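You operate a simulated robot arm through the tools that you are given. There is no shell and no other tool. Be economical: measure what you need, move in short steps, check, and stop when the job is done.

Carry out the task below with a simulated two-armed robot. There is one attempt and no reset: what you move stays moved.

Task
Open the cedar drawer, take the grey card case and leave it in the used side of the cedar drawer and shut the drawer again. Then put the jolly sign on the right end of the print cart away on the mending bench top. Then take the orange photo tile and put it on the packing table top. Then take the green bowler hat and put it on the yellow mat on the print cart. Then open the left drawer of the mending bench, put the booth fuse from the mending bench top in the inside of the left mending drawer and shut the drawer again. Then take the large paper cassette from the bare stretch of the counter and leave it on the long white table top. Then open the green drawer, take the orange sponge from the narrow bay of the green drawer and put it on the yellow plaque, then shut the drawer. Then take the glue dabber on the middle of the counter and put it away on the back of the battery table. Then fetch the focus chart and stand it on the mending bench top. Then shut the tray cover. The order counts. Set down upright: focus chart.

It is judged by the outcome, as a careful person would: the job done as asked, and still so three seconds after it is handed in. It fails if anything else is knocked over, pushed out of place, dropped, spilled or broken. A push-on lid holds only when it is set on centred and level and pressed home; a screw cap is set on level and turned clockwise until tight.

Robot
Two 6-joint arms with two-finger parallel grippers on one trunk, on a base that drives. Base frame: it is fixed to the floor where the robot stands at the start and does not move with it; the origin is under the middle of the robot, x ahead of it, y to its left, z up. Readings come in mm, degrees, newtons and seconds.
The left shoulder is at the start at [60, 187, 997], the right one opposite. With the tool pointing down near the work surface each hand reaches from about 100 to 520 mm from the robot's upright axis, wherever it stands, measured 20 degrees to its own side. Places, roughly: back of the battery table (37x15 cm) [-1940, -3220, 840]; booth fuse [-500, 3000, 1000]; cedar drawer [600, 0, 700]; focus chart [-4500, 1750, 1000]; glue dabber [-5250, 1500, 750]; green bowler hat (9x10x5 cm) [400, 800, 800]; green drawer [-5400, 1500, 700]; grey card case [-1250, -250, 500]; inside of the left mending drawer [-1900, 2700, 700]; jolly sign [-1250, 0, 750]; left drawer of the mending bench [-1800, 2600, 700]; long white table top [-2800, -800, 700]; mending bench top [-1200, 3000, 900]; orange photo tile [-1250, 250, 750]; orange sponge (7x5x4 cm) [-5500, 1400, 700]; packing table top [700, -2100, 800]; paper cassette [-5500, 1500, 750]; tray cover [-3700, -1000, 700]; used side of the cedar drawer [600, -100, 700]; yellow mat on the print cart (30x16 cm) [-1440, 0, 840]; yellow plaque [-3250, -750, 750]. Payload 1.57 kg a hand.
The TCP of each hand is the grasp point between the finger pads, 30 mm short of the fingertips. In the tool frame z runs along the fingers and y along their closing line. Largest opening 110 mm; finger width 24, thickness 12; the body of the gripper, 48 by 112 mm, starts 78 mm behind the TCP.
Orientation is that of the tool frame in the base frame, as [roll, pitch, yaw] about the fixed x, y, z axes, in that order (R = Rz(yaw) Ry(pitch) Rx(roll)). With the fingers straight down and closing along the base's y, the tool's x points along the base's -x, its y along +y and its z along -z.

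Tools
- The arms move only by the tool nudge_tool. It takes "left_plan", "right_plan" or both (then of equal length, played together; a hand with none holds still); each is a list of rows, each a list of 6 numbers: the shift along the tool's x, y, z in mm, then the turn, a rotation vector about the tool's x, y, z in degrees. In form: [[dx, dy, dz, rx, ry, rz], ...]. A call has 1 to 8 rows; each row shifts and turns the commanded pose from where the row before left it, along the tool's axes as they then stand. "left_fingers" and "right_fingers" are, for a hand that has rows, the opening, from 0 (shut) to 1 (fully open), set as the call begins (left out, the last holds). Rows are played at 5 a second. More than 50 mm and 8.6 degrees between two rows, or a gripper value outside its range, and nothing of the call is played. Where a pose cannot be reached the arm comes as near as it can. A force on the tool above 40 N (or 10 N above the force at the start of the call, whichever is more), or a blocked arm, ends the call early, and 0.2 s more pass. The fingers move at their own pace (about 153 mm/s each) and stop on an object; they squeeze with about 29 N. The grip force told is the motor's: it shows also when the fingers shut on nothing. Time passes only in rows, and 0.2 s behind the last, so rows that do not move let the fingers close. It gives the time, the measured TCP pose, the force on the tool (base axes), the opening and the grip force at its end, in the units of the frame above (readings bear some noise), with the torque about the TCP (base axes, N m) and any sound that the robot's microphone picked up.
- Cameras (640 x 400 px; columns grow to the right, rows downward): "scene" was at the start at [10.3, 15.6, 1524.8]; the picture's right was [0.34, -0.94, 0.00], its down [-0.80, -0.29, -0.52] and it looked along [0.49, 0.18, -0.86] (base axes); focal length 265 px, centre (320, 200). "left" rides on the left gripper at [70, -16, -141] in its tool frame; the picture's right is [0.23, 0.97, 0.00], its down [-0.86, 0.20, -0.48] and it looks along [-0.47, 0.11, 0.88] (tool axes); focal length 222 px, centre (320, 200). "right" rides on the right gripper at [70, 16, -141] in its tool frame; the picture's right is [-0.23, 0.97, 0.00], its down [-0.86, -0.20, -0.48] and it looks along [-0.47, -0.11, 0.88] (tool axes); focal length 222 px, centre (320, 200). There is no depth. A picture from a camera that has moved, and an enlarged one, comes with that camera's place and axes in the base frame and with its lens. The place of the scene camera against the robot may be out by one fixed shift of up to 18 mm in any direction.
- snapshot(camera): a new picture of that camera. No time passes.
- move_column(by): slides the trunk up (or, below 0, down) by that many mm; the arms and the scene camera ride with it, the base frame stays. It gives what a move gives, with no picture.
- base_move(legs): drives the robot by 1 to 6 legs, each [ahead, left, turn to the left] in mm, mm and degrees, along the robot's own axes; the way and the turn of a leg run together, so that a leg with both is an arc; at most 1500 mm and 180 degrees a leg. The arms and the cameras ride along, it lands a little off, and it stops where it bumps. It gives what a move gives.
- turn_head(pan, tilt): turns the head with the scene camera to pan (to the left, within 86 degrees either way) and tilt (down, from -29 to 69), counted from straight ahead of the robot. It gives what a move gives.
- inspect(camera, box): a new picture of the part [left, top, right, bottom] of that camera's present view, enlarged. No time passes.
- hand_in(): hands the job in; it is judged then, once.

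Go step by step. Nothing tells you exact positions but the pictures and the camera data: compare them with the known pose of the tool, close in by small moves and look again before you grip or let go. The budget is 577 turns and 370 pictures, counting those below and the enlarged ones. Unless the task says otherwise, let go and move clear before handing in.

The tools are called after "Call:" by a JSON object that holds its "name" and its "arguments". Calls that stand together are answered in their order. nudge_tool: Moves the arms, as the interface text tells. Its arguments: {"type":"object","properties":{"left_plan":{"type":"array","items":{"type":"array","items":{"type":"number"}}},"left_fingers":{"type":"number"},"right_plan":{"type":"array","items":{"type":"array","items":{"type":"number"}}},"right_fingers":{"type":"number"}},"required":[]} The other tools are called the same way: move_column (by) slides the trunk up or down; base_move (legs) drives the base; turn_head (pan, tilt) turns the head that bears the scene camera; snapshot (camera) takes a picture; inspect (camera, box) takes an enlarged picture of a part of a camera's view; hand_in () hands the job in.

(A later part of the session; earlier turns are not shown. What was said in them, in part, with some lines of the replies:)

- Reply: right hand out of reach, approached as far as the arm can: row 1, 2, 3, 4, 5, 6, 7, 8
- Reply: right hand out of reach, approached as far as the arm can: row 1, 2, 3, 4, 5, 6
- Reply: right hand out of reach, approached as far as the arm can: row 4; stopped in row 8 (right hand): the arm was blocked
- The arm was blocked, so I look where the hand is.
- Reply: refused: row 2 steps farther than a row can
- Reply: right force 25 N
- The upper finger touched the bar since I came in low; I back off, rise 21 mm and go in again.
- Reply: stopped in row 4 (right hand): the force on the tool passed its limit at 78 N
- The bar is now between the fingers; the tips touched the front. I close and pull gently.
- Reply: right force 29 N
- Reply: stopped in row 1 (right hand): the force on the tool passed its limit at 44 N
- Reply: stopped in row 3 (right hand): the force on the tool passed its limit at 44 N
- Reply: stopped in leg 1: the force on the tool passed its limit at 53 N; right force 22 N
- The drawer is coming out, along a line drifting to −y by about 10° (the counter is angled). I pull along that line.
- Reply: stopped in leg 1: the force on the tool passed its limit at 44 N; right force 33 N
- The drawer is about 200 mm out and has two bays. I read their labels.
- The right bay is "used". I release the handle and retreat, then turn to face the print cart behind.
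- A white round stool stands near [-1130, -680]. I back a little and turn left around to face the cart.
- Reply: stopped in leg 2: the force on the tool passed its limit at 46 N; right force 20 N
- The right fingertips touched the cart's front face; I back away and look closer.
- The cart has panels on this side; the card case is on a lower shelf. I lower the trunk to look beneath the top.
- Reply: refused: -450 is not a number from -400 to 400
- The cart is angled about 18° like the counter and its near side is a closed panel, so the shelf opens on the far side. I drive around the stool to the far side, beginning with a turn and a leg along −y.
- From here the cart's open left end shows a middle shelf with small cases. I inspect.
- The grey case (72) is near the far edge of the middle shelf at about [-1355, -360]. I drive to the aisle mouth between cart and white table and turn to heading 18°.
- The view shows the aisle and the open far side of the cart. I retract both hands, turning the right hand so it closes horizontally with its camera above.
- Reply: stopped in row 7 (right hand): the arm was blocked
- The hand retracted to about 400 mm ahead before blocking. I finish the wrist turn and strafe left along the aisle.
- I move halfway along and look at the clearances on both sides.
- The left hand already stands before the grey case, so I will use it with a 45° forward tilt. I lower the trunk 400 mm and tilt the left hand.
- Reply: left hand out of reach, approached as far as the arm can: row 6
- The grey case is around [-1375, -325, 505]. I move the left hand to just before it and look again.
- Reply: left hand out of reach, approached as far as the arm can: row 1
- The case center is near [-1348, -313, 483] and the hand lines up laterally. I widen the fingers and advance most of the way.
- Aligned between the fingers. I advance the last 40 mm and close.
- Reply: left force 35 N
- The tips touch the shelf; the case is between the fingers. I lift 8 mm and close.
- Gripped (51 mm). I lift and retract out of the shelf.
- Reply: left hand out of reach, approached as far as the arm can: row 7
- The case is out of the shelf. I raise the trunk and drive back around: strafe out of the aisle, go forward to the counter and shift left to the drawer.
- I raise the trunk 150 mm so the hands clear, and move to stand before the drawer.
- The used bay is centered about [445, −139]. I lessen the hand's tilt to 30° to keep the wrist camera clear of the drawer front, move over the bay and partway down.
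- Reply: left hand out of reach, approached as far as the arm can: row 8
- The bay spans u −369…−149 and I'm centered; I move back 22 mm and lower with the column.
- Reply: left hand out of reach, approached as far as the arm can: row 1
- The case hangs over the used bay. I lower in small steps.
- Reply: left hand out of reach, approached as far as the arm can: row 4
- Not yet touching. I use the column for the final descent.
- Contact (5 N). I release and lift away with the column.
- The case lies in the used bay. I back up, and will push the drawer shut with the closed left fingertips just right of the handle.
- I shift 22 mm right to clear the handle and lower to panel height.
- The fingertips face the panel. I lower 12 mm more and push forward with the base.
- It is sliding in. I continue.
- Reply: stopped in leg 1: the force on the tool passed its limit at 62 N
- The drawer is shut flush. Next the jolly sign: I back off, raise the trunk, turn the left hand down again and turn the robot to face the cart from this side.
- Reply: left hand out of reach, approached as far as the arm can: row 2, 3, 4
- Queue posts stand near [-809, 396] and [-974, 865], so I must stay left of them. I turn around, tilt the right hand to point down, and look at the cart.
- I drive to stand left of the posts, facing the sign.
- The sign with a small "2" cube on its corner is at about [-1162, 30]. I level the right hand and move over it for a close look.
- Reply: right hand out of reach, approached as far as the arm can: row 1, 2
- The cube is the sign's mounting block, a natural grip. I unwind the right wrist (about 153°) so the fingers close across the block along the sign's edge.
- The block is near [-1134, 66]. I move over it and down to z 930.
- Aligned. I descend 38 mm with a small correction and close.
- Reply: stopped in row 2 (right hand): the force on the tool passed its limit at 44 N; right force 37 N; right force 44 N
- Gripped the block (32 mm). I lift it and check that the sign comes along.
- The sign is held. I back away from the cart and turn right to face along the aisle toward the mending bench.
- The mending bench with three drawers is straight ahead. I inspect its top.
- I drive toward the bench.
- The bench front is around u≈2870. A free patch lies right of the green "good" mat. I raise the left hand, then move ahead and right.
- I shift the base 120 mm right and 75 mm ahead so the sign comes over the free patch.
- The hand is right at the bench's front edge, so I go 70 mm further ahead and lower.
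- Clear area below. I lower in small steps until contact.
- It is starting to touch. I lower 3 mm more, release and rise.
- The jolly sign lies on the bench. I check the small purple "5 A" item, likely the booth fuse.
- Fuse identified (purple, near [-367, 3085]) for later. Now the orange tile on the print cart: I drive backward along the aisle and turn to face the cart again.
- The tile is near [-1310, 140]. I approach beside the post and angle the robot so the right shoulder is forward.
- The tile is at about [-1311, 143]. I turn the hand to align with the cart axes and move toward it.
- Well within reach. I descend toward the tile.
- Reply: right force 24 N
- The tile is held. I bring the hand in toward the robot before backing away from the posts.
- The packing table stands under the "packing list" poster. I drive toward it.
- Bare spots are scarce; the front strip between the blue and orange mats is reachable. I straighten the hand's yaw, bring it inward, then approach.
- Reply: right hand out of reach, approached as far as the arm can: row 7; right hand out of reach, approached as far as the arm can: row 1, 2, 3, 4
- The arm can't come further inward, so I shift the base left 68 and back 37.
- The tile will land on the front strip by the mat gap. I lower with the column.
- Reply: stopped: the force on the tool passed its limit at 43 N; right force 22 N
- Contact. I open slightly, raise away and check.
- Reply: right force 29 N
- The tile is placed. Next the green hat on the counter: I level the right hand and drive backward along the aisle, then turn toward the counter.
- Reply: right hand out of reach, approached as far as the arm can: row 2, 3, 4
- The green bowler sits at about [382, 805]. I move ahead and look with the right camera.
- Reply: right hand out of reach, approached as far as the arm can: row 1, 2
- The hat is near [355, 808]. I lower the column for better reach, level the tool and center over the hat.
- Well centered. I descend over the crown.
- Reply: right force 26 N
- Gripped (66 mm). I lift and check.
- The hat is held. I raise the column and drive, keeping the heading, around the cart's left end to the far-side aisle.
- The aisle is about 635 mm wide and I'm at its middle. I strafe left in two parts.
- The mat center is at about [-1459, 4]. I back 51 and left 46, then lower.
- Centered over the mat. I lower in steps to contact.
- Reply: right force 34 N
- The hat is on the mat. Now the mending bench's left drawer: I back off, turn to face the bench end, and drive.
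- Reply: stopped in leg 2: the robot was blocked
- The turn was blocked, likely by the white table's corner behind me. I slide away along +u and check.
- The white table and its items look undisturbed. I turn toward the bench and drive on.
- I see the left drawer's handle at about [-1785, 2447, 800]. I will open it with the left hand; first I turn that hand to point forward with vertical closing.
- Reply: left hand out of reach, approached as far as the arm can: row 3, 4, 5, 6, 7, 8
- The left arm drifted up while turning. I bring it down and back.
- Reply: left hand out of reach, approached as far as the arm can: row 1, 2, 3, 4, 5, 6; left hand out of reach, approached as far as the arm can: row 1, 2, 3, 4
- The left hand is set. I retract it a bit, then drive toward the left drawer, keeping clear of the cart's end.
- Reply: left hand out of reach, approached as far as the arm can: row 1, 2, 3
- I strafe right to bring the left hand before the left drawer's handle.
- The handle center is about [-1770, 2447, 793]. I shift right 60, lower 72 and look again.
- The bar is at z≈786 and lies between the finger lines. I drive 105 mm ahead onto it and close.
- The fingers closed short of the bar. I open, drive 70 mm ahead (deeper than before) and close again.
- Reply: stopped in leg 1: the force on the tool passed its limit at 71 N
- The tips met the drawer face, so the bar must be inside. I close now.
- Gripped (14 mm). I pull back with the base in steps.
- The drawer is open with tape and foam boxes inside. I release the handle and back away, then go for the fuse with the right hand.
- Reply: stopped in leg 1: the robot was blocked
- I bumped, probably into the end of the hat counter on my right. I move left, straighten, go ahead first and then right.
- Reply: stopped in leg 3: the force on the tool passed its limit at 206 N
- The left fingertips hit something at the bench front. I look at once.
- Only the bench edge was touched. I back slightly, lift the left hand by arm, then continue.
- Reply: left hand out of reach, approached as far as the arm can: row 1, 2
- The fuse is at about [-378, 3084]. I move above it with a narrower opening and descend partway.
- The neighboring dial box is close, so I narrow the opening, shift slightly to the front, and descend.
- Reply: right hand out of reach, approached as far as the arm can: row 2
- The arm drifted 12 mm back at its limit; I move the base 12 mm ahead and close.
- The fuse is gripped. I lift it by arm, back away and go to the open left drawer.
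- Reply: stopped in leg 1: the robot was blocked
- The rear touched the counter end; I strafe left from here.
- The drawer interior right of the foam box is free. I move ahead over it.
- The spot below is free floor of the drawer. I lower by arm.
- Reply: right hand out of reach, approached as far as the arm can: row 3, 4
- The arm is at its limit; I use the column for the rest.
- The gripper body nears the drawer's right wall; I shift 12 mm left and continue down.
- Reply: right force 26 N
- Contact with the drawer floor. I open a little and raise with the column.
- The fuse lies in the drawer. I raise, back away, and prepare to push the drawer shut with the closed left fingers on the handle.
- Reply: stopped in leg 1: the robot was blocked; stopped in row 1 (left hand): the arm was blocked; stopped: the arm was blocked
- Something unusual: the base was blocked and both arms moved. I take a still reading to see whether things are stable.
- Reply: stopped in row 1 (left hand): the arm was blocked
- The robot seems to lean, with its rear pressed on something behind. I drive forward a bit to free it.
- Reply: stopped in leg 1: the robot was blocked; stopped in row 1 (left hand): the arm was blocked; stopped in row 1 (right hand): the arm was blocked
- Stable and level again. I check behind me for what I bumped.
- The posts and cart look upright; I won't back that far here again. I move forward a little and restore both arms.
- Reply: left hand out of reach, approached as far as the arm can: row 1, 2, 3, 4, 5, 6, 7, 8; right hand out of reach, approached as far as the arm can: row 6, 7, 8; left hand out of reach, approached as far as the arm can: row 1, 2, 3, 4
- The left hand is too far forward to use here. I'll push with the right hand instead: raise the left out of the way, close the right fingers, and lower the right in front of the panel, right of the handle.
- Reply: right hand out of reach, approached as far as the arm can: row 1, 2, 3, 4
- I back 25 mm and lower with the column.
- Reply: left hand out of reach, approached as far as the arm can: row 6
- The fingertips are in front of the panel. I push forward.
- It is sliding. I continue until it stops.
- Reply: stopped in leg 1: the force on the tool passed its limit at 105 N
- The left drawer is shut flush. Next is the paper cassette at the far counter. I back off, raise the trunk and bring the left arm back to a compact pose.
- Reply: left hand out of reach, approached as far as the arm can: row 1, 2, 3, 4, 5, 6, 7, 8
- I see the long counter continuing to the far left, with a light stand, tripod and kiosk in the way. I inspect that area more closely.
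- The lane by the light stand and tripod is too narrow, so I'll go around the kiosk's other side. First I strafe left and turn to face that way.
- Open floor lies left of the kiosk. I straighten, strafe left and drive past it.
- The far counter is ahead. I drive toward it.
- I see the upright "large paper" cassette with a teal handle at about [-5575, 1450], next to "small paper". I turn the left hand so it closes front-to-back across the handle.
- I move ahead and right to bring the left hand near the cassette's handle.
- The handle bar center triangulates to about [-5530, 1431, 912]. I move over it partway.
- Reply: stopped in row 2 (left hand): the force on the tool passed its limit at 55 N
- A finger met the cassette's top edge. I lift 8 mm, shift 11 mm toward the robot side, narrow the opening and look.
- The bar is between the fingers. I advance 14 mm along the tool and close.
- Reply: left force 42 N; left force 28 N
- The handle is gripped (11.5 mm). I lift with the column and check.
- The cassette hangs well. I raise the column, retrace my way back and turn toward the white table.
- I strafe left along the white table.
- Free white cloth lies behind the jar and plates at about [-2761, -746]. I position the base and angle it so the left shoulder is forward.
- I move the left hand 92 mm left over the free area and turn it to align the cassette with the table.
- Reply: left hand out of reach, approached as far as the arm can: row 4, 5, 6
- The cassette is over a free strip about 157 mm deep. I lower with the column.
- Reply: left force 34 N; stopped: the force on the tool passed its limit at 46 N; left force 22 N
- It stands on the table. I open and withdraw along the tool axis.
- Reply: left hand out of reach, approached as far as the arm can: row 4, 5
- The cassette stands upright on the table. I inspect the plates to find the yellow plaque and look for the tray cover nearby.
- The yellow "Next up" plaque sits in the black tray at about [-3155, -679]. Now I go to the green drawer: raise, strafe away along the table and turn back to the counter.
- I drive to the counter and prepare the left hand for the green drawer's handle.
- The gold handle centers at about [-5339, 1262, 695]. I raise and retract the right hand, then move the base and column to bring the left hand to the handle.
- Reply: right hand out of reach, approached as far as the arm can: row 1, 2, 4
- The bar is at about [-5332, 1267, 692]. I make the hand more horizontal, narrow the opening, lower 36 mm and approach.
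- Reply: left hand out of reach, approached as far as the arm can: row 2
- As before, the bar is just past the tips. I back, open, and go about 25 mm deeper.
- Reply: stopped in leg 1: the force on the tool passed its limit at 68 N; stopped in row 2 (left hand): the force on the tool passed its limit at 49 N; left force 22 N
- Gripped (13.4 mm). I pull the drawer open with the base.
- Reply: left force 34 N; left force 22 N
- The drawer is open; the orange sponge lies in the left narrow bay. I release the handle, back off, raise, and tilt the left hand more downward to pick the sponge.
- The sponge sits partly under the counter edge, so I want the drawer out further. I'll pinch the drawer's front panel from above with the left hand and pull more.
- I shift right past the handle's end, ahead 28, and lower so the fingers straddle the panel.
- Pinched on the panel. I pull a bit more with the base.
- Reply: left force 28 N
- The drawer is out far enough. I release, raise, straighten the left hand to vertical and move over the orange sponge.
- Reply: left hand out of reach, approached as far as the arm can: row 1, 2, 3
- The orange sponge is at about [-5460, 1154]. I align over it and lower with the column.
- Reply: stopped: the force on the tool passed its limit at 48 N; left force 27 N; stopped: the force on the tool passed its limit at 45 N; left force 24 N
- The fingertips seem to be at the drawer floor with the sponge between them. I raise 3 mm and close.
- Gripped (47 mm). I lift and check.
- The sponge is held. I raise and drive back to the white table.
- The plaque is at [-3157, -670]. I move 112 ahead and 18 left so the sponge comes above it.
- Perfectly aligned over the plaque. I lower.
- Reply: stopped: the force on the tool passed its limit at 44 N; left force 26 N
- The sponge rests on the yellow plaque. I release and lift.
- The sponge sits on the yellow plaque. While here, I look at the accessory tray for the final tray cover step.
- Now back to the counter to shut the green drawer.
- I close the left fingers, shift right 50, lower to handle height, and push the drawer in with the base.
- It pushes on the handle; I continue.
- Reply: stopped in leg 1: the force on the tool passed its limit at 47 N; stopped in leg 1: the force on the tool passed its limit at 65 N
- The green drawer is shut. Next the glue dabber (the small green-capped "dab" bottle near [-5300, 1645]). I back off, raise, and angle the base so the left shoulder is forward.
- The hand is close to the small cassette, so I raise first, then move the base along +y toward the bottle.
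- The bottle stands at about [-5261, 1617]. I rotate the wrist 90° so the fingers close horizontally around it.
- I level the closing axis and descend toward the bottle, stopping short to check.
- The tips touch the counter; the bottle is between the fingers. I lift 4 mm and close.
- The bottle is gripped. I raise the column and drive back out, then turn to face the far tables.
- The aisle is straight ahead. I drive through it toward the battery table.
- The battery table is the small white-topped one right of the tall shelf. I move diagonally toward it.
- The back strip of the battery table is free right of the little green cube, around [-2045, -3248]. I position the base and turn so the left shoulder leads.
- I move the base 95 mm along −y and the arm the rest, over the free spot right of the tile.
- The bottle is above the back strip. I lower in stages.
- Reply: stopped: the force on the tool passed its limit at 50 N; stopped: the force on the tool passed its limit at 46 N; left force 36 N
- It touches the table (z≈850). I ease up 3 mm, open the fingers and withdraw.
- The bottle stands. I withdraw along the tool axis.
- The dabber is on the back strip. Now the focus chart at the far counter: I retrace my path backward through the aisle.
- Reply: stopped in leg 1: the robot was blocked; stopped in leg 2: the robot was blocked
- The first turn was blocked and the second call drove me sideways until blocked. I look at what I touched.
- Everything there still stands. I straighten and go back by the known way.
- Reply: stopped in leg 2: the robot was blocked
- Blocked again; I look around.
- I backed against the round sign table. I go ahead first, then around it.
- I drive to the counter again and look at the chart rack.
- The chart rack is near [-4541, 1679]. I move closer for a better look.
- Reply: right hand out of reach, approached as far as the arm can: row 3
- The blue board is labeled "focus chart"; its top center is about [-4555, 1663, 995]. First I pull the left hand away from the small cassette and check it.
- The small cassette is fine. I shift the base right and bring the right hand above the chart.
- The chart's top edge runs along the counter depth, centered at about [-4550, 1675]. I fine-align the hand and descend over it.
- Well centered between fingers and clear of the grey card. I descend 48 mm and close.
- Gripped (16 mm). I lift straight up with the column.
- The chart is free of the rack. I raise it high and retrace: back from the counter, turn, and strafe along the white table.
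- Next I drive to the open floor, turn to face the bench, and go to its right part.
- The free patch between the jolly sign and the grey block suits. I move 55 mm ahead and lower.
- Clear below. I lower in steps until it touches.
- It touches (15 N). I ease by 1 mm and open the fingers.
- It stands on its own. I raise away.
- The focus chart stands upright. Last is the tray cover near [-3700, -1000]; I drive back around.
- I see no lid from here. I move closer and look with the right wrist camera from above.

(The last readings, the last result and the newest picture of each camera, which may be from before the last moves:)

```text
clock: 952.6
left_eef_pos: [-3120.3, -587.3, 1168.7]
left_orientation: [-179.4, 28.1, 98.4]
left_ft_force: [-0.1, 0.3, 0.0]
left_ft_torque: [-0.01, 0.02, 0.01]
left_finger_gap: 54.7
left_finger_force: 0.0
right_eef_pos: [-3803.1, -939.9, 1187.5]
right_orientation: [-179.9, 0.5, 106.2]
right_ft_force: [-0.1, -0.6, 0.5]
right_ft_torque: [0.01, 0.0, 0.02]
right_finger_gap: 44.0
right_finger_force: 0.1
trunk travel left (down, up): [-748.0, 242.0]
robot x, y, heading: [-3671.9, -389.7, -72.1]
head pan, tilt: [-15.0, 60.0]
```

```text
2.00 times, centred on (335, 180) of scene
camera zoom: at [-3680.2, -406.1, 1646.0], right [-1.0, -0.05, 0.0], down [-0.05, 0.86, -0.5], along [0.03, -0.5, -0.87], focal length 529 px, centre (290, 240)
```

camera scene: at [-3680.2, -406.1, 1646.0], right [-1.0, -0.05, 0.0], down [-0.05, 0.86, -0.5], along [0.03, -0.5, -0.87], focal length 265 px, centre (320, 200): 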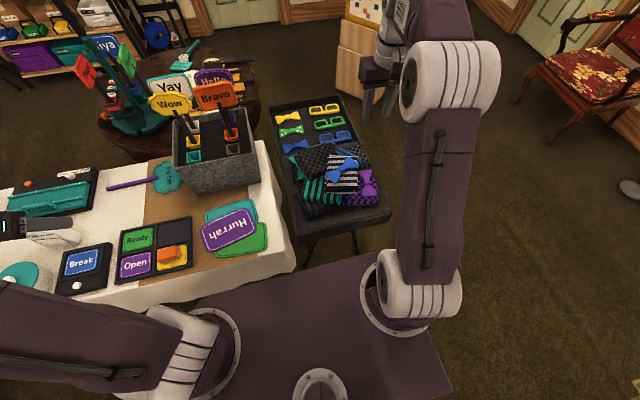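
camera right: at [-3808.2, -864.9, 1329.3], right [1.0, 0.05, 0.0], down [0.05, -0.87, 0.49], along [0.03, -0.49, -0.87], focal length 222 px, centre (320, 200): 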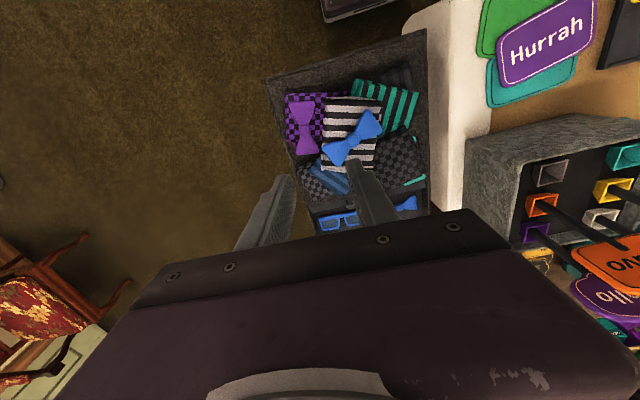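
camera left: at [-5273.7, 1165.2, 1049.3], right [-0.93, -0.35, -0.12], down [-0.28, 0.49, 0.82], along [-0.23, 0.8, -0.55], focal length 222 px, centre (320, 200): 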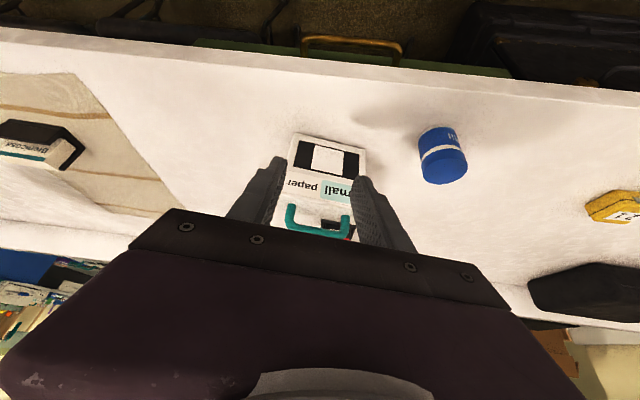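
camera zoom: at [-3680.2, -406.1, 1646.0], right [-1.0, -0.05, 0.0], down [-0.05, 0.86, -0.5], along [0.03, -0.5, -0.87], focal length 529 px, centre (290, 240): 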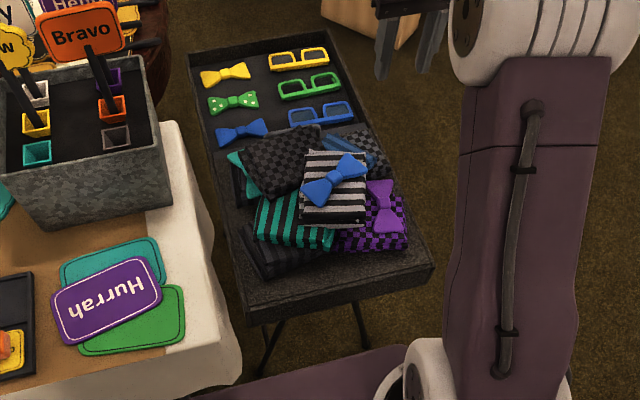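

The near half looks like a textured sliding lid with a small knob at its far edge, with ties lying on it. I raise the trunk for a steeper view.

Call:
{"name": "move_column", "arguments": {"by": 235}}

Call:
{"name": "turn_head", "arguments": {"pan": -5, "tilt": 58}}

Call:
{"name": "inspect", "arguments": {"camera": "scene", "box": [240, 60, 400, 180]}}

Call:
{"name": "snapshot", "arguments": {"camera": "right"}}

```text
clock: 955.0
left_eef_pos: [-3119.6, -586.7, 1404.4]
left_orientation: [-179.4, 28.2, 98.4]
left_ft_force: [0.8, -0.4, 0.0]
left_ft_torque: [-0.01, 0.02, 0.0]
left_finger_gap: 55.0
left_finger_force: 0.1
right_eef_pos: [-3802.0, -938.6, 1422.8]
right_orientation: [179.9, 0.4, 106.2]
right_ft_force: [-0.9, -0.6, 0.2]
right_ft_torque: [-0.01, -0.01, 0.01]
right_finger_gap: 43.8
right_finger_force: 0.0
trunk travel left (down, up): [-983.0, 7.0]
robot x, y, heading: [-3669.3, -384.0, -72.1]
head pan, tilt: [-15.0, 60.0]
```

```text
clock: 955.8
left_eef_pos: [-3120.1, -587.1, 1404.0]
left_orientation: [-179.3, 28.2, 98.4]
left_ft_force: [0.8, 0.1, -0.2]
left_ft_torque: [0.05, -0.03, 0.0]
left_finger_gap: 55.0
left_finger_force: 0.0
right_eef_pos: [-3802.5, -938.5, 1424.1]
right_orientation: [179.9, 0.4, 106.2]
right_ft_force: [0.1, -0.1, 0.0]
right_ft_torque: [-0.03, 0.01, 0.03]
right_finger_gap: 44.1
right_finger_force: 0.2
trunk travel left (down, up): [-983.0, 7.0]
robot x, y, heading: [-3671.2, -390.3, -71.9]
head pan, tilt: [-5.0, 58.0]
```

```text
3.33 times, centred on (320, 120) of scene
camera zoom: at [-3669.1, -406.1, 1883.3], right [-0.97, -0.23, 0.0], down [-0.19, 0.83, -0.53], along [0.12, -0.52, -0.85], focal length 882 px, centre (320, 467)
```

zoom: 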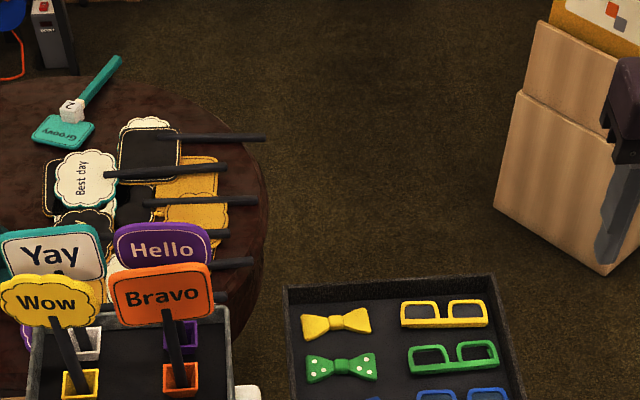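

```text
90 pictures are left
camera right: at [-3807.0, -865.7, 1564.1], right [1.0, 0.05, 0.0], down [0.05, -0.87, 0.49], along [0.03, -0.49, -0.87], focal length 222 px, centre (320, 200)
```

right: 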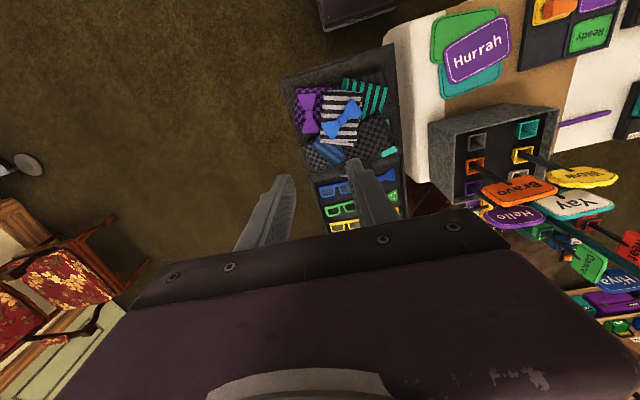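

Call:
{"name": "inspect", "arguments": {"camera": "scene", "box": [290, 140, 390, 240]}}

Call:
{"name": "inspect", "arguments": {"camera": "right", "box": [270, 40, 410, 240]}}

```text
4.00 times, centred on (340, 190) of scene
camera zoom: at [-3669.1, -406.1, 1883.3], right [-0.97, -0.23, 0.0], down [-0.19, 0.83, -0.53], along [0.12, -0.52, -0.85], focal length 1059 px, centre (240, 240)
```

zoom: 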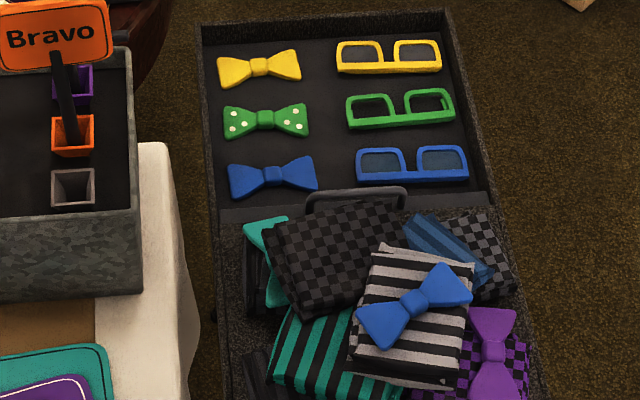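

```text
2.00 times, centred on (340, 140) of right
camera zoom: at [-3807.0, -865.7, 1564.1], right [1.0, 0.05, 0.0], down [0.05, -0.87, 0.49], along [0.03, -0.49, -0.87], focal length 444 px, centre (280, 320)
```

zoom: 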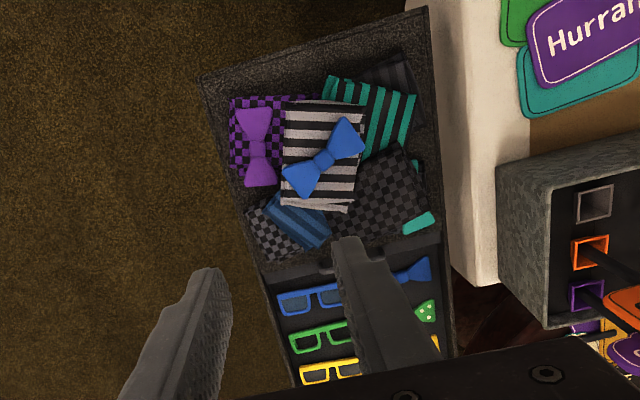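

There is a pull handle on the far edge of the textured cover, so it slides toward the far side. I look closely at its near edge to see whether it can be pushed.

Call:
{"name": "move_column", "arguments": {"by": -400}}

Call:
{"name": "move_column", "arguments": {"by": -80}}

Call:
{"name": "snapshot", "arguments": {"camera": "right"}}

Call:
{"name": "inspect", "arguments": {"camera": "right", "box": [180, 0, 500, 200]}}

```text
clock: 959.6
left_eef_pos: [-3120.5, -586.1, 1004.1]
left_orientation: [-179.4, 28.3, 98.4]
left_ft_force: [-0.6, -0.9, -0.8]
left_ft_torque: [-0.01, 0.03, 0.0]
left_finger_gap: 55.0
left_finger_force: 0.0
right_eef_pos: [-3803.1, -938.7, 1024.6]
right_orientation: [180.0, 0.4, 106.1]
right_ft_force: [-0.7, 0.4, -0.3]
right_ft_torque: [-0.01, 0.01, 0.01]
right_finger_gap: 44.0
right_finger_force: 0.2
trunk travel left (down, up): [-583.0, 407.0]
robot x, y, heading: [-3670.0, -388.8, -71.7]
head pan, tilt: [-5.0, 58.0]
```

```text
clock: 960.8
left_eef_pos: [-3120.4, -586.5, 925.4]
left_orientation: [-179.4, 28.2, 98.4]
left_ft_force: [-0.7, -0.5, -0.4]
left_ft_torque: [0.01, -0.04, 0.01]
left_finger_gap: 54.9
left_finger_force: 0.1
right_eef_pos: [-3802.3, -937.9, 944.6]
right_orientation: [-180.0, 0.6, 106.2]
right_ft_force: [-0.3, 0.0, -0.7]
right_ft_torque: [0.0, 0.01, 0.01]
right_finger_gap: 44.1
right_finger_force: 0.2
trunk travel left (down, up): [-503.0, 487.0]
robot x, y, heading: [-3674.1, -389.9, -71.7]
head pan, tilt: [-5.0, 58.0]
```

```text
87 pictures are left
camera right: at [-3807.2, -865.5, 1084.2], right [1.0, 0.05, 0.0], down [0.05, -0.87, 0.49], along [0.03, -0.49, -0.87], focal length 222 px, centre (320, 200)
```

right: 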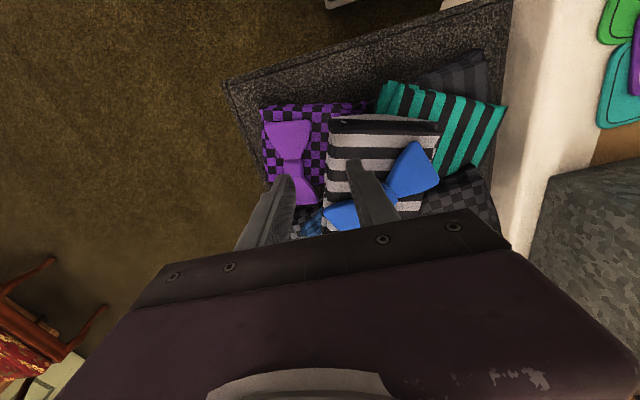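

```text
2.00 times, centred on (340, 100) of right
camera zoom: at [-3807.2, -865.5, 1084.2], right [1.0, 0.05, 0.0], down [0.05, -0.87, 0.49], along [0.03, -0.49, -0.87], focal length 444 px, centre (280, 400)
```

zoom: 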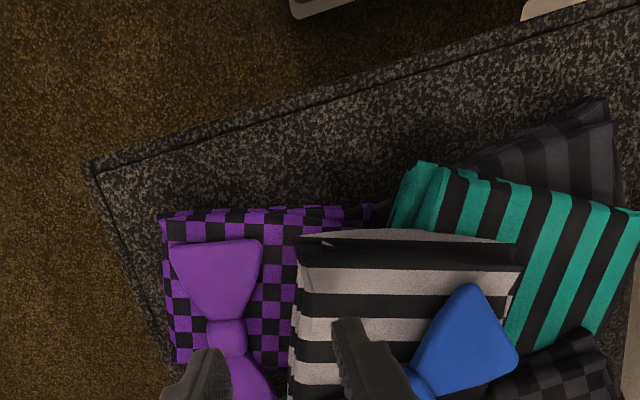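

The ties lie on a fixed deck; the cover is the panel under it with a handle at the middle edge, sliding toward the far end. I'll approach from the side, so the right hand can take the handle and the base can slide it along. First I reposition.

Call:
{"name": "move_column", "arguments": {"by": 250}}

Call:
{"name": "base_move", "arguments": {"legs": [[-170, 0, 0], [0, -780, 0], [0, 0, 90]]}}

Call:
{"name": "base_move", "arguments": {"legs": [[0, -560, 0]]}}

Call:
{"name": "turn_head", "arguments": {"pan": -10, "tilt": 50}}

Call:
{"name": "snapshot", "arguments": {"camera": "scene"}}

Call:
{"name": "snapshot", "arguments": {"camera": "right"}}

```text
clock: 963.4
left_eef_pos: [-3121.3, -586.2, 1173.5]
left_orientation: [-179.3, 28.2, 98.4]
left_ft_force: [0.4, -0.2, 0.6]
left_ft_torque: [0.0, -0.05, 0.02]
left_finger_gap: 55.4
left_finger_force: 0.1
right_eef_pos: [-3802.6, -938.3, 1193.2]
right_orientation: [-180.0, 0.5, 106.2]
right_ft_force: [0.1, -0.3, 0.7]
right_ft_torque: [0.01, -0.01, 0.02]
right_finger_gap: 44.0
right_finger_force: 0.1
trunk travel left (down, up): [-753.0, 237.0]
robot x, y, heading: [-3673.1, -387.3, -71.9]
head pan, tilt: [-5.0, 58.0]
```

```text
clock: 972.4
left_eef_pos: [-4257.9, 78.7, 1173.9]
left_orientation: [-179.5, 28.2, -172.8]
left_ft_force: [0.0, -0.1, 0.9]
left_ft_torque: [0.03, 0.0, 0.02]
left_finger_gap: 55.0
left_finger_force: 0.1
right_eef_pos: [-3919.8, -610.5, 1193.5]
right_orientation: [-180.0, 0.5, -165.0]
right_ft_force: [-0.4, -0.2, -0.9]
right_ft_torque: [0.0, 0.01, 0.03]
right_finger_gap: 44.2
right_finger_force: 0.0
trunk travel left (down, up): [-753.0, 237.0]
robot x, y, heading: [-4465.2, -468.1, 17.4]
head pan, tilt: [-5.0, 58.0]
```

```text
clock: 975.6
left_eef_pos: [-4093.6, -457.8, 1174.6]
left_orientation: [-179.4, 28.2, -172.8]
left_ft_force: [0.5, 0.5, 0.1]
left_ft_torque: [-0.01, 0.02, 0.02]
left_finger_gap: 54.8
left_finger_force: 0.1
right_eef_pos: [-3758.4, -1149.3, 1193.3]
right_orientation: [-180.0, 0.5, -165.1]
right_ft_force: [0.3, -0.1, -0.3]
right_ft_torque: [-0.04, -0.02, 0.0]
right_finger_gap: 44.0
right_finger_force: 0.2
trunk travel left (down, up): [-753.0, 237.0]
robot x, y, heading: [-4303.2, -1006.8, 16.6]
head pan, tilt: [-5.0, 58.0]
```

```text
clock: 976.3
left_eef_pos: [-4093.0, -459.0, 1174.4]
left_orientation: [-179.5, 28.3, -173.0]
left_ft_force: [-0.4, -0.6, 0.6]
left_ft_torque: [-0.02, -0.03, -0.01]
left_finger_gap: 55.1
left_finger_force: 0.1
right_eef_pos: [-3757.0, -1148.7, 1194.1]
right_orientation: [180.0, 0.5, -165.2]
right_ft_force: [-0.4, -0.7, -0.5]
right_ft_torque: [-0.01, 0.04, -0.01]
right_finger_gap: 44.1
right_finger_force: 0.1
trunk travel left (down, up): [-753.0, 237.0]
robot x, y, heading: [-4308.1, -1008.1, 16.4]
head pan, tilt: [-10.0, 50.0]
```

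```text
85 pictures are left
camera scene: at [-4279.5, -1023.0, 1663.5], right [0.12, -0.99, 0.0], down [-0.76, -0.09, -0.64], along [0.64, 0.08, -0.77], focal length 265 px, centre (320, 200)
```

scene: 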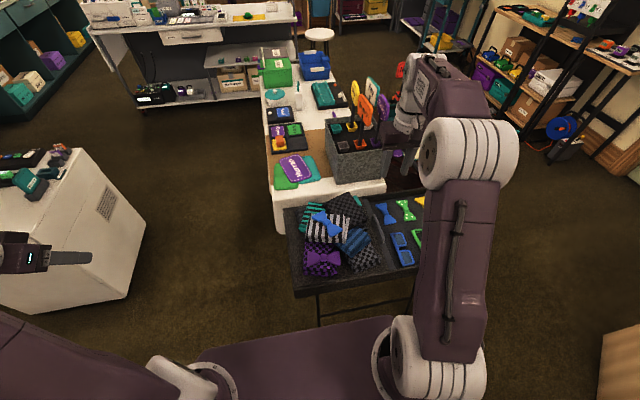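

```text
84 pictures are left
camera right: at [-3831.3, -1151.9, 1334.0], right [-0.03, 1.0, 0.0], down [0.87, 0.03, 0.49], along [0.49, 0.02, -0.87], focal length 222 px, centre (320, 200)
```

right: 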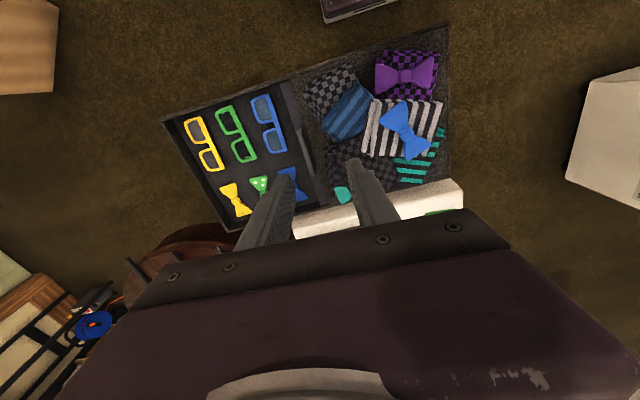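

A good side view of the tray. I inspect the middle strip and its handle.

Call:
{"name": "inspect", "arguments": {"camera": "right", "box": [150, 20, 470, 240]}}

```text
1.82 times, centred on (310, 130) of right
camera zoom: at [-3831.3, -1151.9, 1334.0], right [-0.03, 1.0, 0.0], down [0.87, 0.03, 0.49], along [0.49, 0.02, -0.87], focal length 404 px, centre (338, 327)
```

zoom: 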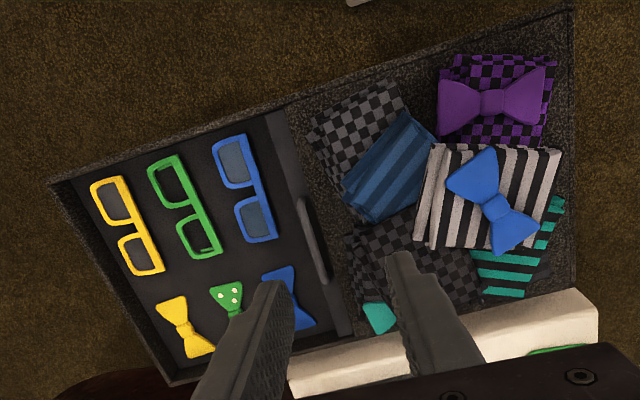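

The cover's leading strip with its low bar handle is at about [-3632, -1179]. I position the right hand over the bar.

Call:
{"name": "base_move", "arguments": {"legs": [[60, -68, 0]]}}

Call:
{"name": "move_column", "arguments": {"by": -300}}

Call:
{"name": "snapshot", "arguments": {"camera": "right"}}

```text
clock: 977.4
left_eef_pos: [-4018.1, -505.4, 1173.8]
left_orientation: [-179.4, 28.2, -173.0]
left_ft_force: [1.0, 0.8, 0.3]
left_ft_torque: [-0.01, -0.02, 0.0]
left_finger_gap: 54.9
left_finger_force: 0.1
right_eef_pos: [-3683.9, -1194.8, 1195.3]
right_orientation: [-179.9, 0.7, -165.2]
right_ft_force: [-0.6, -0.4, 1.1]
right_ft_torque: [0.0, -0.01, 0.0]
right_finger_gap: 43.9
right_finger_force: 0.1
trunk travel left (down, up): [-753.0, 237.0]
robot x, y, heading: [-4230.4, -1053.7, 16.8]
head pan, tilt: [-10.0, 50.0]
```

```text
clock: 980.4
left_eef_pos: [-4015.6, -507.3, 874.2]
left_orientation: [-179.4, 28.2, -173.0]
left_ft_force: [0.5, 0.4, -0.9]
left_ft_torque: [0.02, 0.06, 0.04]
left_finger_gap: 55.1
left_finger_force: 0.1
right_eef_pos: [-3682.3, -1196.2, 893.2]
right_orientation: [180.0, 0.6, -165.3]
right_ft_force: [0.0, 0.0, 0.1]
right_ft_torque: [0.02, -0.03, -0.01]
right_finger_gap: 44.0
right_finger_force: 0.0
trunk travel left (down, up): [-453.0, 537.0]
robot x, y, heading: [-4229.9, -1052.5, 16.8]
head pan, tilt: [-10.0, 50.0]
```

```text
82 pictures are left
camera right: at [-3755.3, -1198.9, 1034.2], right [-0.03, 1.0, 0.0], down [0.87, 0.02, 0.49], along [0.49, 0.02, -0.87], focal length 222 px, centre (320, 200)
```

right: 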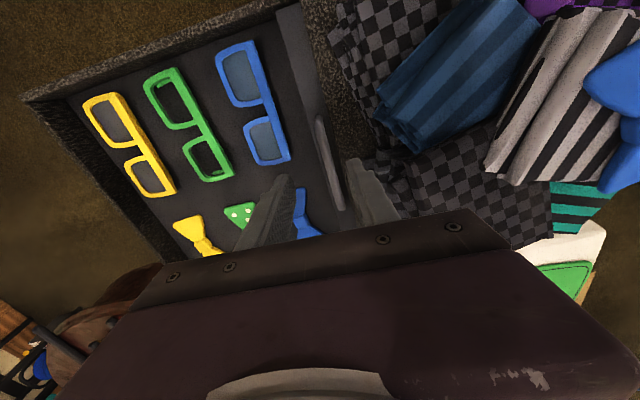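

Call:
{"name": "nudge_tool", "arguments": {"right_plan": [[0, 0, 40, 0, 0, -5], [0, 0, 40, 0, 0, 0], [0, 0, 30, 0, 0, 0]], "right_fingers": 0.28}}

Call:
{"name": "inspect", "arguments": {"camera": "right", "box": [220, 60, 420, 230]}}

```text
clock: 981.2
left_eef_pos: [-4015.8, -506.3, 874.6]
left_orientation: [-179.4, 28.2, -173.0]
left_ft_force: [-0.1, 0.4, -0.2]
left_ft_torque: [-0.02, 0.02, -0.02]
left_finger_gap: 54.9
left_finger_force: 0.1
right_eef_pos: [-3680.8, -1196.5, 783.5]
right_orientation: [-179.9, 0.4, -160.2]
right_ft_force: [0.5, -0.1, 0.8]
right_ft_torque: [-0.03, 0.03, -0.01]
right_finger_gap: 31.0
right_finger_force: 0.0
trunk travel left (down, up): [-453.0, 537.0]
robot x, y, heading: [-4224.8, -1053.2, 16.6]
head pan, tilt: [-10.0, 50.0]
```

```text
2.35 times, centred on (320, 145) of right
camera zoom: at [-3753.4, -1205.1, 923.8], right [-0.12, 0.99, 0.0], down [0.87, 0.1, 0.49], along [0.48, 0.06, -0.87], focal length 523 px, centre (320, 329)
```

zoom: 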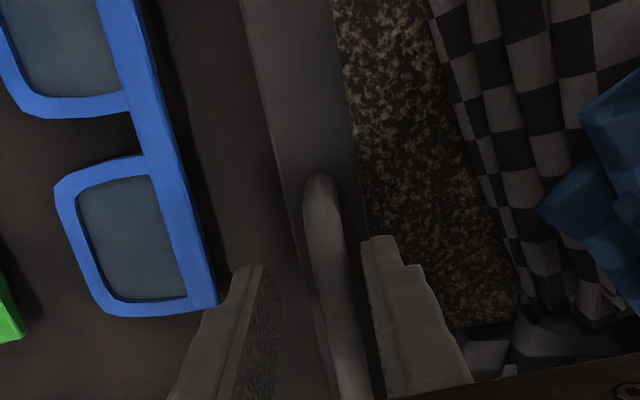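

Call:
{"name": "nudge_tool", "arguments": {"right_plan": [[-20, 2, 12, 0, 0, 0], [0, 0, 10, 0, 0, 0], [0, 0, 8, 0, 0, 0]]}}

Call:
{"name": "inspect", "arguments": {"camera": "right", "box": [220, 60, 420, 230]}}

```text
clock: 981.9
left_eef_pos: [-4019.4, -506.6, 876.6]
left_orientation: [-179.4, 28.4, -173.0]
left_ft_force: [-0.2, 0.2, 0.3]
left_ft_torque: [0.01, 0.01, 0.03]
left_finger_gap: 55.0
left_finger_force: 0.0
right_eef_pos: [-3664.8, -1187.7, 772.8]
right_orientation: [-179.6, 1.3, -160.2]
right_ft_force: [-16.3, -4.4, 34.5]
right_ft_torque: [0.45, 1.09, 0.48]
right_finger_gap: 32.1
right_finger_force: 0.6
trunk travel left (down, up): [-453.0, 537.0]
robot x, y, heading: [-4228.8, -1050.0, 16.7]
head pan, tilt: [-10.0, 50.0]
stopped in row 3 (right hand): the force on the tool passed its limit at 50 N (the readings are from after the stop); the commanded pose is now the measured one
```

```text
2.35 times, centred on (320, 145) of right
camera zoom: at [-3739.7, -1197.3, 911.7], right [-0.12, 0.99, 0.0], down [0.86, 0.1, 0.5], along [0.5, 0.06, -0.87], focal length 523 px, centre (320, 329)
```

zoom: 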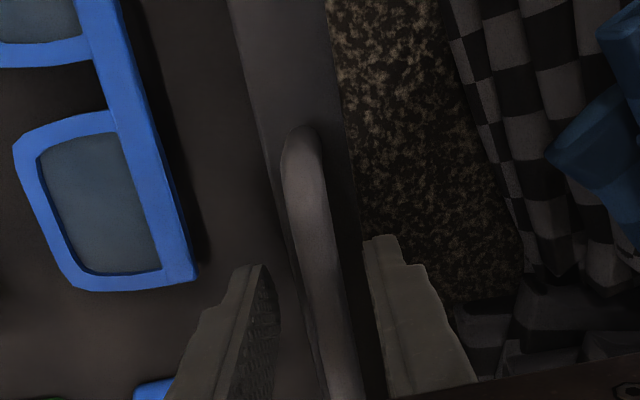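

Contact. I ease up 2 mm and close on the bar.

Call:
{"name": "nudge_tool", "arguments": {"right_plan": [[0, 0, -2, 0, 0, 0], [0, 0, 0, 0, 0, 0], [0, 0, 0, 0, 0, 0], [0, 0, 0, 0, 0, 0]], "right_fingers": 0}}

Call:
{"name": "inspect", "arguments": {"camera": "right", "box": [220, 60, 420, 230]}}

```text
clock: 982.9
left_eef_pos: [-4020.6, -505.2, 874.7]
left_orientation: [-179.4, 28.4, -172.9]
left_ft_force: [0.5, 0.2, -0.2]
left_ft_torque: [0.02, 0.01, 0.0]
left_finger_gap: 54.6
left_finger_force: 0.0
right_eef_pos: [-3663.5, -1187.8, 771.8]
right_orientation: [-179.7, 1.4, -160.2]
right_ft_force: [-14.6, -1.1, 29.4]
right_ft_torque: [0.33, 0.47, -0.69]
right_finger_gap: 12.2
right_finger_force: 29.3
trunk travel left (down, up): [-453.0, 537.0]
robot x, y, heading: [-4228.8, -1052.3, 16.7]
head pan, tilt: [-10.0, 50.0]
```

```text
2.35 times, centred on (320, 145) of right
camera zoom: at [-3738.8, -1196.0, 911.5], right [-0.12, 0.99, 0.0], down [0.86, 0.1, 0.5], along [0.5, 0.06, -0.87], focal length 523 px, centre (320, 329)
```

zoom: 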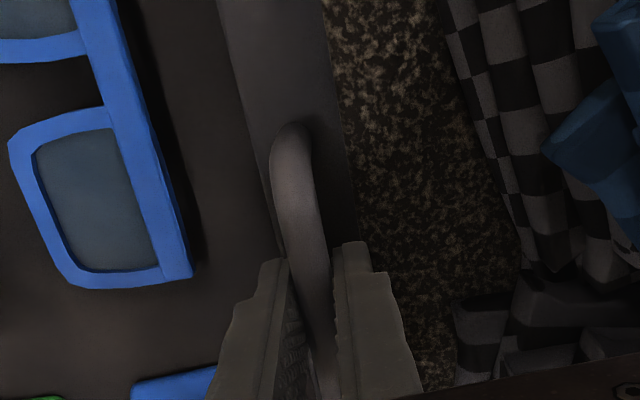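

The bar is gripped (12 mm). I ease the pressure and slide it along with the base.

Call:
{"name": "move_column", "arguments": {"by": 3}}

Call:
{"name": "base_move", "arguments": {"legs": [[0, -40, 0]]}}

Call:
{"name": "snapshot", "arguments": {"camera": "right"}}

```text
clock: 983.4
left_eef_pos: [-4018.2, -505.4, 878.2]
left_orientation: [-179.4, 28.4, -173.0]
left_ft_force: [0.1, 0.2, -0.3]
left_ft_torque: [-0.01, 0.01, -0.02]
left_finger_gap: 54.8
left_finger_force: 0.0
right_eef_pos: [-3662.9, -1187.4, 772.4]
right_orientation: [-179.7, 1.1, -160.2]
right_ft_force: [-14.9, 0.0, 8.9]
right_ft_torque: [0.3, 0.03, -0.68]
right_finger_gap: 12.5
right_finger_force: 29.5
trunk travel left (down, up): [-456.0, 534.0]
robot x, y, heading: [-4226.7, -1054.9, 16.6]
head pan, tilt: [-10.0, 50.0]
```

```text
clock: 984.2
left_eef_pos: [-4006.3, -545.5, 877.5]
left_orientation: [-179.4, 28.3, -173.1]
left_ft_force: [0.5, -0.1, -0.3]
left_ft_torque: [0.08, 0.02, 0.02]
left_finger_gap: 54.9
left_finger_force: 0.0
right_eef_pos: [-3650.0, -1227.4, 771.7]
right_orientation: [-179.8, 1.2, -160.2]
right_ft_force: [-10.5, -3.1, 3.9]
right_ft_torque: [-0.21, 0.88, -0.71]
right_finger_gap: 12.0
right_finger_force: 28.7
trunk travel left (down, up): [-456.0, 534.0]
robot x, y, heading: [-4215.4, -1091.8, 16.8]
head pan, tilt: [-10.0, 50.0]
```

```text
78 pictures are left
camera right: at [-3724.5, -1236.0, 911.9], right [-0.12, 0.99, 0.0], down [0.86, 0.1, 0.5], along [0.49, 0.06, -0.87], focal length 222 px, centre (320, 200)
```

right: 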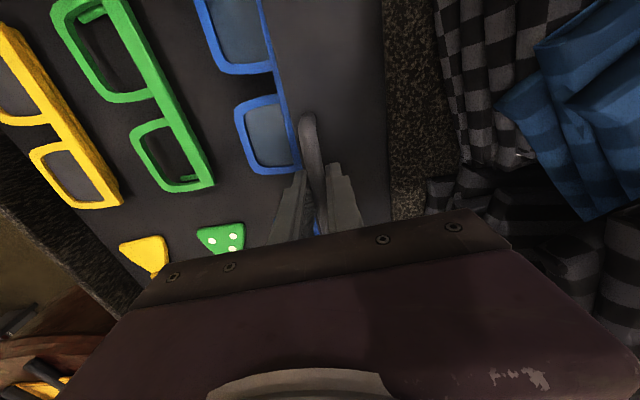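

It slides out from under the deck. I continue.

Call:
{"name": "base_move", "arguments": {"legs": [[0, -100, 0]]}}

Call:
{"name": "base_move", "arguments": {"legs": [[0, -100, 0]]}}

Call:
{"name": "snapshot", "arguments": {"camera": "right"}}

```text
clock: 985.4
left_eef_pos: [-3977.3, -639.4, 877.0]
left_orientation: [-179.4, 28.2, -172.9]
left_ft_force: [-0.4, -0.6, -0.2]
left_ft_torque: [0.04, 0.0, 0.01]
left_finger_gap: 55.0
left_finger_force: 0.0
right_eef_pos: [-3620.0, -1319.2, 772.8]
right_orientation: [-179.8, 1.2, -160.2]
right_ft_force: [7.1, 3.3, 10.3]
right_ft_torque: [-0.17, 0.55, -0.73]
right_finger_gap: 12.4
right_finger_force: 29.8
trunk travel left (down, up): [-456.0, 534.0]
robot x, y, heading: [-4189.1, -1185.7, 16.5]
head pan, tilt: [-10.0, 50.0]
```

```text
clock: 986.5
left_eef_pos: [-3946.8, -734.9, 877.1]
left_orientation: [-179.5, 28.0, -173.1]
left_ft_force: [-0.4, -0.5, -0.5]
left_ft_torque: [0.03, 0.02, 0.0]
left_finger_gap: 55.1
left_finger_force: 0.1
right_eef_pos: [-3589.7, -1414.7, 773.4]
right_orientation: [-179.8, 1.3, -160.2]
right_ft_force: [15.1, 5.2, 9.3]
right_ft_torque: [-0.17, 0.5, -0.73]
right_finger_gap: 12.0
right_finger_force: 29.5
trunk travel left (down, up): [-456.0, 534.0]
robot x, y, heading: [-4159.6, -1282.6, 16.7]
head pan, tilt: [-10.0, 50.0]
```

```text
77 pictures are left
camera right: at [-3664.2, -1424.3, 911.6], right [-0.12, 0.99, 0.0], down [0.86, 0.1, 0.5], along [0.49, 0.06, -0.87], focal length 222 px, centre (320, 200)
```

right: 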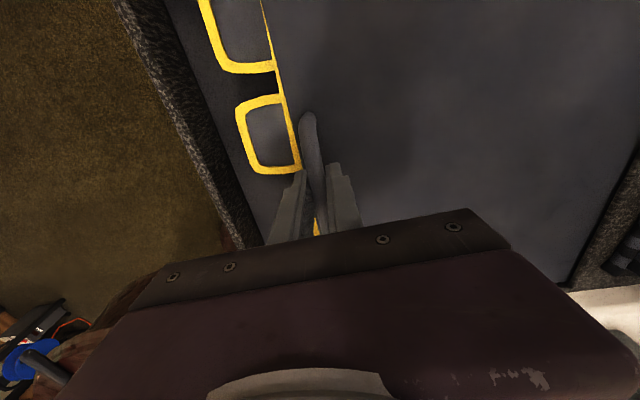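

Call:
{"name": "base_move", "arguments": {"legs": [[-4, -55, 0]]}}

Call:
{"name": "base_move", "arguments": {"legs": [[0, -30, 0]]}}

Call:
{"name": "snapshot", "arguments": {"camera": "right"}}

```text
clock: 987.5
left_eef_pos: [-3934.1, -787.7, 877.0]
left_orientation: [-179.4, 28.0, -173.0]
left_ft_force: [0.3, -0.1, 0.4]
left_ft_torque: [0.0, 0.02, -0.01]
left_finger_gap: 55.0
left_finger_force: 0.0
right_eef_pos: [-3575.0, -1468.0, 773.1]
right_orientation: [-179.7, 1.6, -160.1]
right_ft_force: [26.0, 9.6, 5.5]
right_ft_torque: [0.04, -0.01, -0.75]
right_finger_gap: 12.7
right_finger_force: 29.8
trunk travel left (down, up): [-456.0, 534.0]
robot x, y, heading: [-4146.4, -1341.0, 16.9]
head pan, tilt: [-10.0, 50.0]
```

```text
clock: 988.4
left_eef_pos: [-3928.6, -814.0, 877.1]
left_orientation: [-179.5, 28.2, -172.9]
left_ft_force: [0.5, -0.4, 0.3]
left_ft_torque: [-0.03, -0.03, 0.01]
left_finger_gap: 55.0
left_finger_force: 0.1
right_eef_pos: [-3567.9, -1486.7, 772.4]
right_orientation: [179.5, 1.7, -160.3]
right_ft_force: [4.9, 0.0, -5.4]
right_ft_torque: [0.1, -0.09, -0.75]
right_finger_gap: 12.1
right_finger_force: 29.5
trunk travel left (down, up): [-456.0, 534.0]
robot x, y, heading: [-4133.9, -1365.2, 17.0]
head pan, tilt: [-10.0, 50.0]
stopped in leg 1: the force on the tool passed its limit at 55 N (the readings are from after the stop); the commanded pose is now the measured one
```

```text
76 pictures are left
camera right: at [-3643.5, -1497.7, 911.3], right [-0.11, 0.99, 0.02], down [0.86, 0.09, 0.5], along [0.5, 0.07, -0.87], focal length 222 px, centre (320, 200)
```

right: 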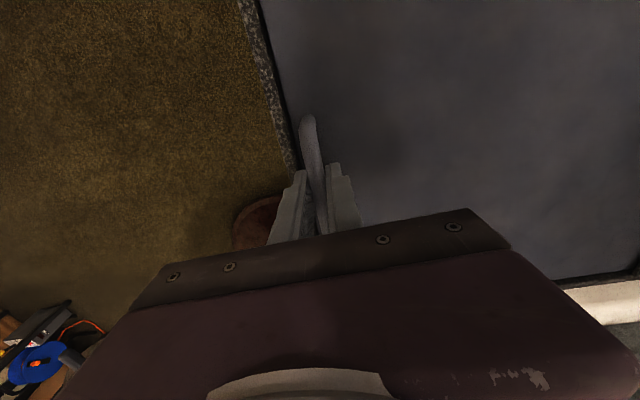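

The cover has reached the far rim. I push slightly more to seat it.

Call:
{"name": "base_move", "arguments": {"legs": [[0, -15, 0]]}}

Call:
{"name": "inspect", "arguments": {"camera": "right", "box": [220, 0, 420, 220]}}

```text
clock: 989.3
left_eef_pos: [-3927.1, -823.7, 878.4]
left_orientation: [-179.5, 28.3, -172.6]
left_ft_force: [0.6, -0.5, -0.6]
left_ft_torque: [-0.01, 0.02, 0.02]
left_finger_gap: 54.9
left_finger_force: 0.1
right_eef_pos: [-3568.1, -1486.7, 772.6]
right_orientation: [178.6, 1.5, -160.0]
right_ft_force: [-0.5, 8.1, 1.6]
right_ft_torque: [0.14, 0.16, -0.81]
right_finger_gap: 12.4
right_finger_force: 29.4
trunk travel left (down, up): [-456.0, 534.0]
robot x, y, heading: [-4133.9, -1371.4, 17.0]
head pan, tilt: [-10.0, 50.0]
stopped in leg 1: the force on the tool passed its limit at 49 N (the readings are from after the stop); the commanded pose is now the measured one
```

```text
1.82 times, centred on (320, 110) of right
camera zoom: at [-3642.4, -1500.1, 911.7], right [-0.12, 0.99, 0.03], down [0.86, 0.09, 0.5], along [0.49, 0.09, -0.87], focal length 404 px, centre (320, 364)
```

zoom: 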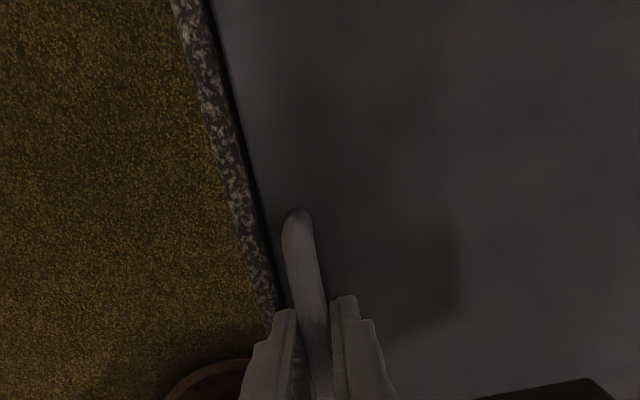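

The cover is against its stop. I release, rise and check.

Call:
{"name": "nudge_tool", "arguments": {"right_plan": [[0, 0, 0, 0, 0, 0], [0, 0, 0, 0, 0, 0]], "right_fingers": 0.28}}

Call:
{"name": "move_column", "arguments": {"by": 300}}

Call:
{"name": "snapshot", "arguments": {"camera": "right"}}

Call:
{"name": "turn_head", "arguments": {"pan": 10, "tilt": 50}}

Call:
{"name": "snapshot", "arguments": {"camera": "scene"}}

```text
clock: 989.9
left_eef_pos: [-3926.7, -824.2, 878.4]
left_orientation: [-179.5, 28.2, -172.7]
left_ft_force: [0.1, 0.2, 0.1]
left_ft_torque: [0.04, -0.02, 0.01]
left_finger_gap: 54.9
left_finger_force: 0.0
right_eef_pos: [-3568.7, -1488.9, 771.1]
right_orientation: [178.6, 1.5, -159.9]
right_ft_force: [-0.4, 0.4, 0.3]
right_ft_torque: [0.03, 0.01, 0.0]
right_finger_gap: 31.0
right_finger_force: 0.0
trunk travel left (down, up): [-456.0, 534.0]
robot x, y, heading: [-4135.3, -1371.9, 16.8]
head pan, tilt: [-10.0, 50.0]
```

```text
clock: 992.9
left_eef_pos: [-3927.2, -824.6, 1177.3]
left_orientation: [-179.6, 28.2, -172.6]
left_ft_force: [-0.3, 1.0, 0.4]
left_ft_torque: [-0.02, -0.01, 0.02]
left_finger_gap: 54.9
left_finger_force: 0.0
right_eef_pos: [-3566.6, -1488.6, 1071.1]
right_orientation: [178.8, 1.5, -159.9]
right_ft_force: [-1.4, -0.5, -0.1]
right_ft_torque: [-0.01, 0.01, 0.04]
right_finger_gap: 30.7
right_finger_force: 0.1
trunk travel left (down, up): [-756.0, 234.0]
robot x, y, heading: [-4138.8, -1369.4, 16.9]
head pan, tilt: [-10.0, 50.0]
```

```text
74 pictures are left
camera right: at [-3642.2, -1501.7, 1211.3], right [-0.12, 0.99, 0.03], down [0.86, 0.09, 0.5], along [0.49, 0.08, -0.87], focal length 222 px, centre (320, 200)
```

right: 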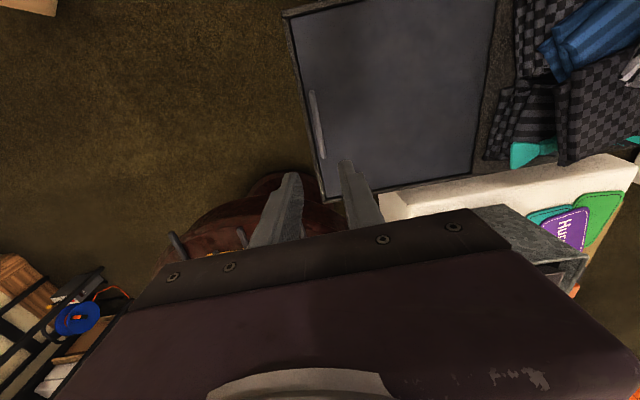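

```text
clock: 993.7
left_eef_pos: [-3926.7, -826.0, 1178.2]
left_orientation: [-179.5, 28.1, -172.7]
left_ft_force: [0.9, -0.3, 0.2]
left_ft_torque: [0.0, 0.02, -0.01]
left_finger_gap: 55.0
left_finger_force: 0.1
right_eef_pos: [-3568.6, -1488.5, 1071.7]
right_orientation: [178.7, 1.5, -160.0]
right_ft_force: [-0.2, 0.1, 0.4]
right_ft_torque: [0.0, 0.03, -0.01]
right_finger_gap: 30.9
right_finger_force: 0.1
trunk travel left (down, up): [-756.0, 234.0]
robot x, y, heading: [-4137.8, -1372.7, 17.0]
head pan, tilt: [10.0, 50.0]
```

```text
73 pictures are left
camera scene: at [-4118.5, -1363.5, 1666.5], right [0.45, -0.89, 0.0], down [-0.68, -0.35, -0.64], along [0.57, 0.29, -0.77], focal length 265 px, centre (320, 200)
```

scene: 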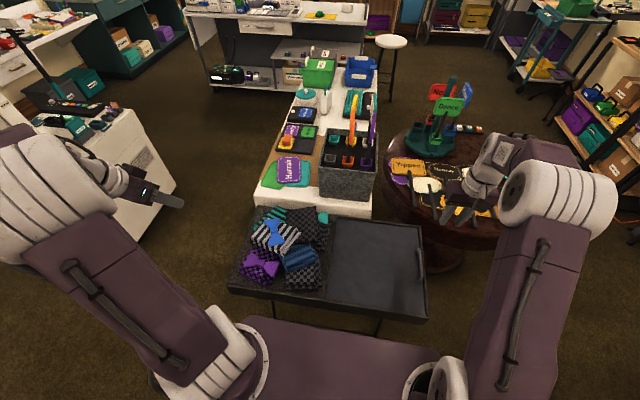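

The tray cover is shut and both hands are clear; the sponge, cassette and other items visible from here still stand as I placed them. I hand in the job.

Call:
{"name": "hand_in", "arguments": {}}

```text
The job is handed in.
```

All ten tasks are done in the order you gave, and the job is handed in with both hands empty and clear.

- **Contact along the way:** the robot brushed or bumped the print cart, the counter end, the white and round tables, the prop box and probably a queue post. Wherever I could see them afterwards, they were still standing and nothing on them had fallen.
- **Not checked:** I did not measure whether any of those pieces shifted slightly.
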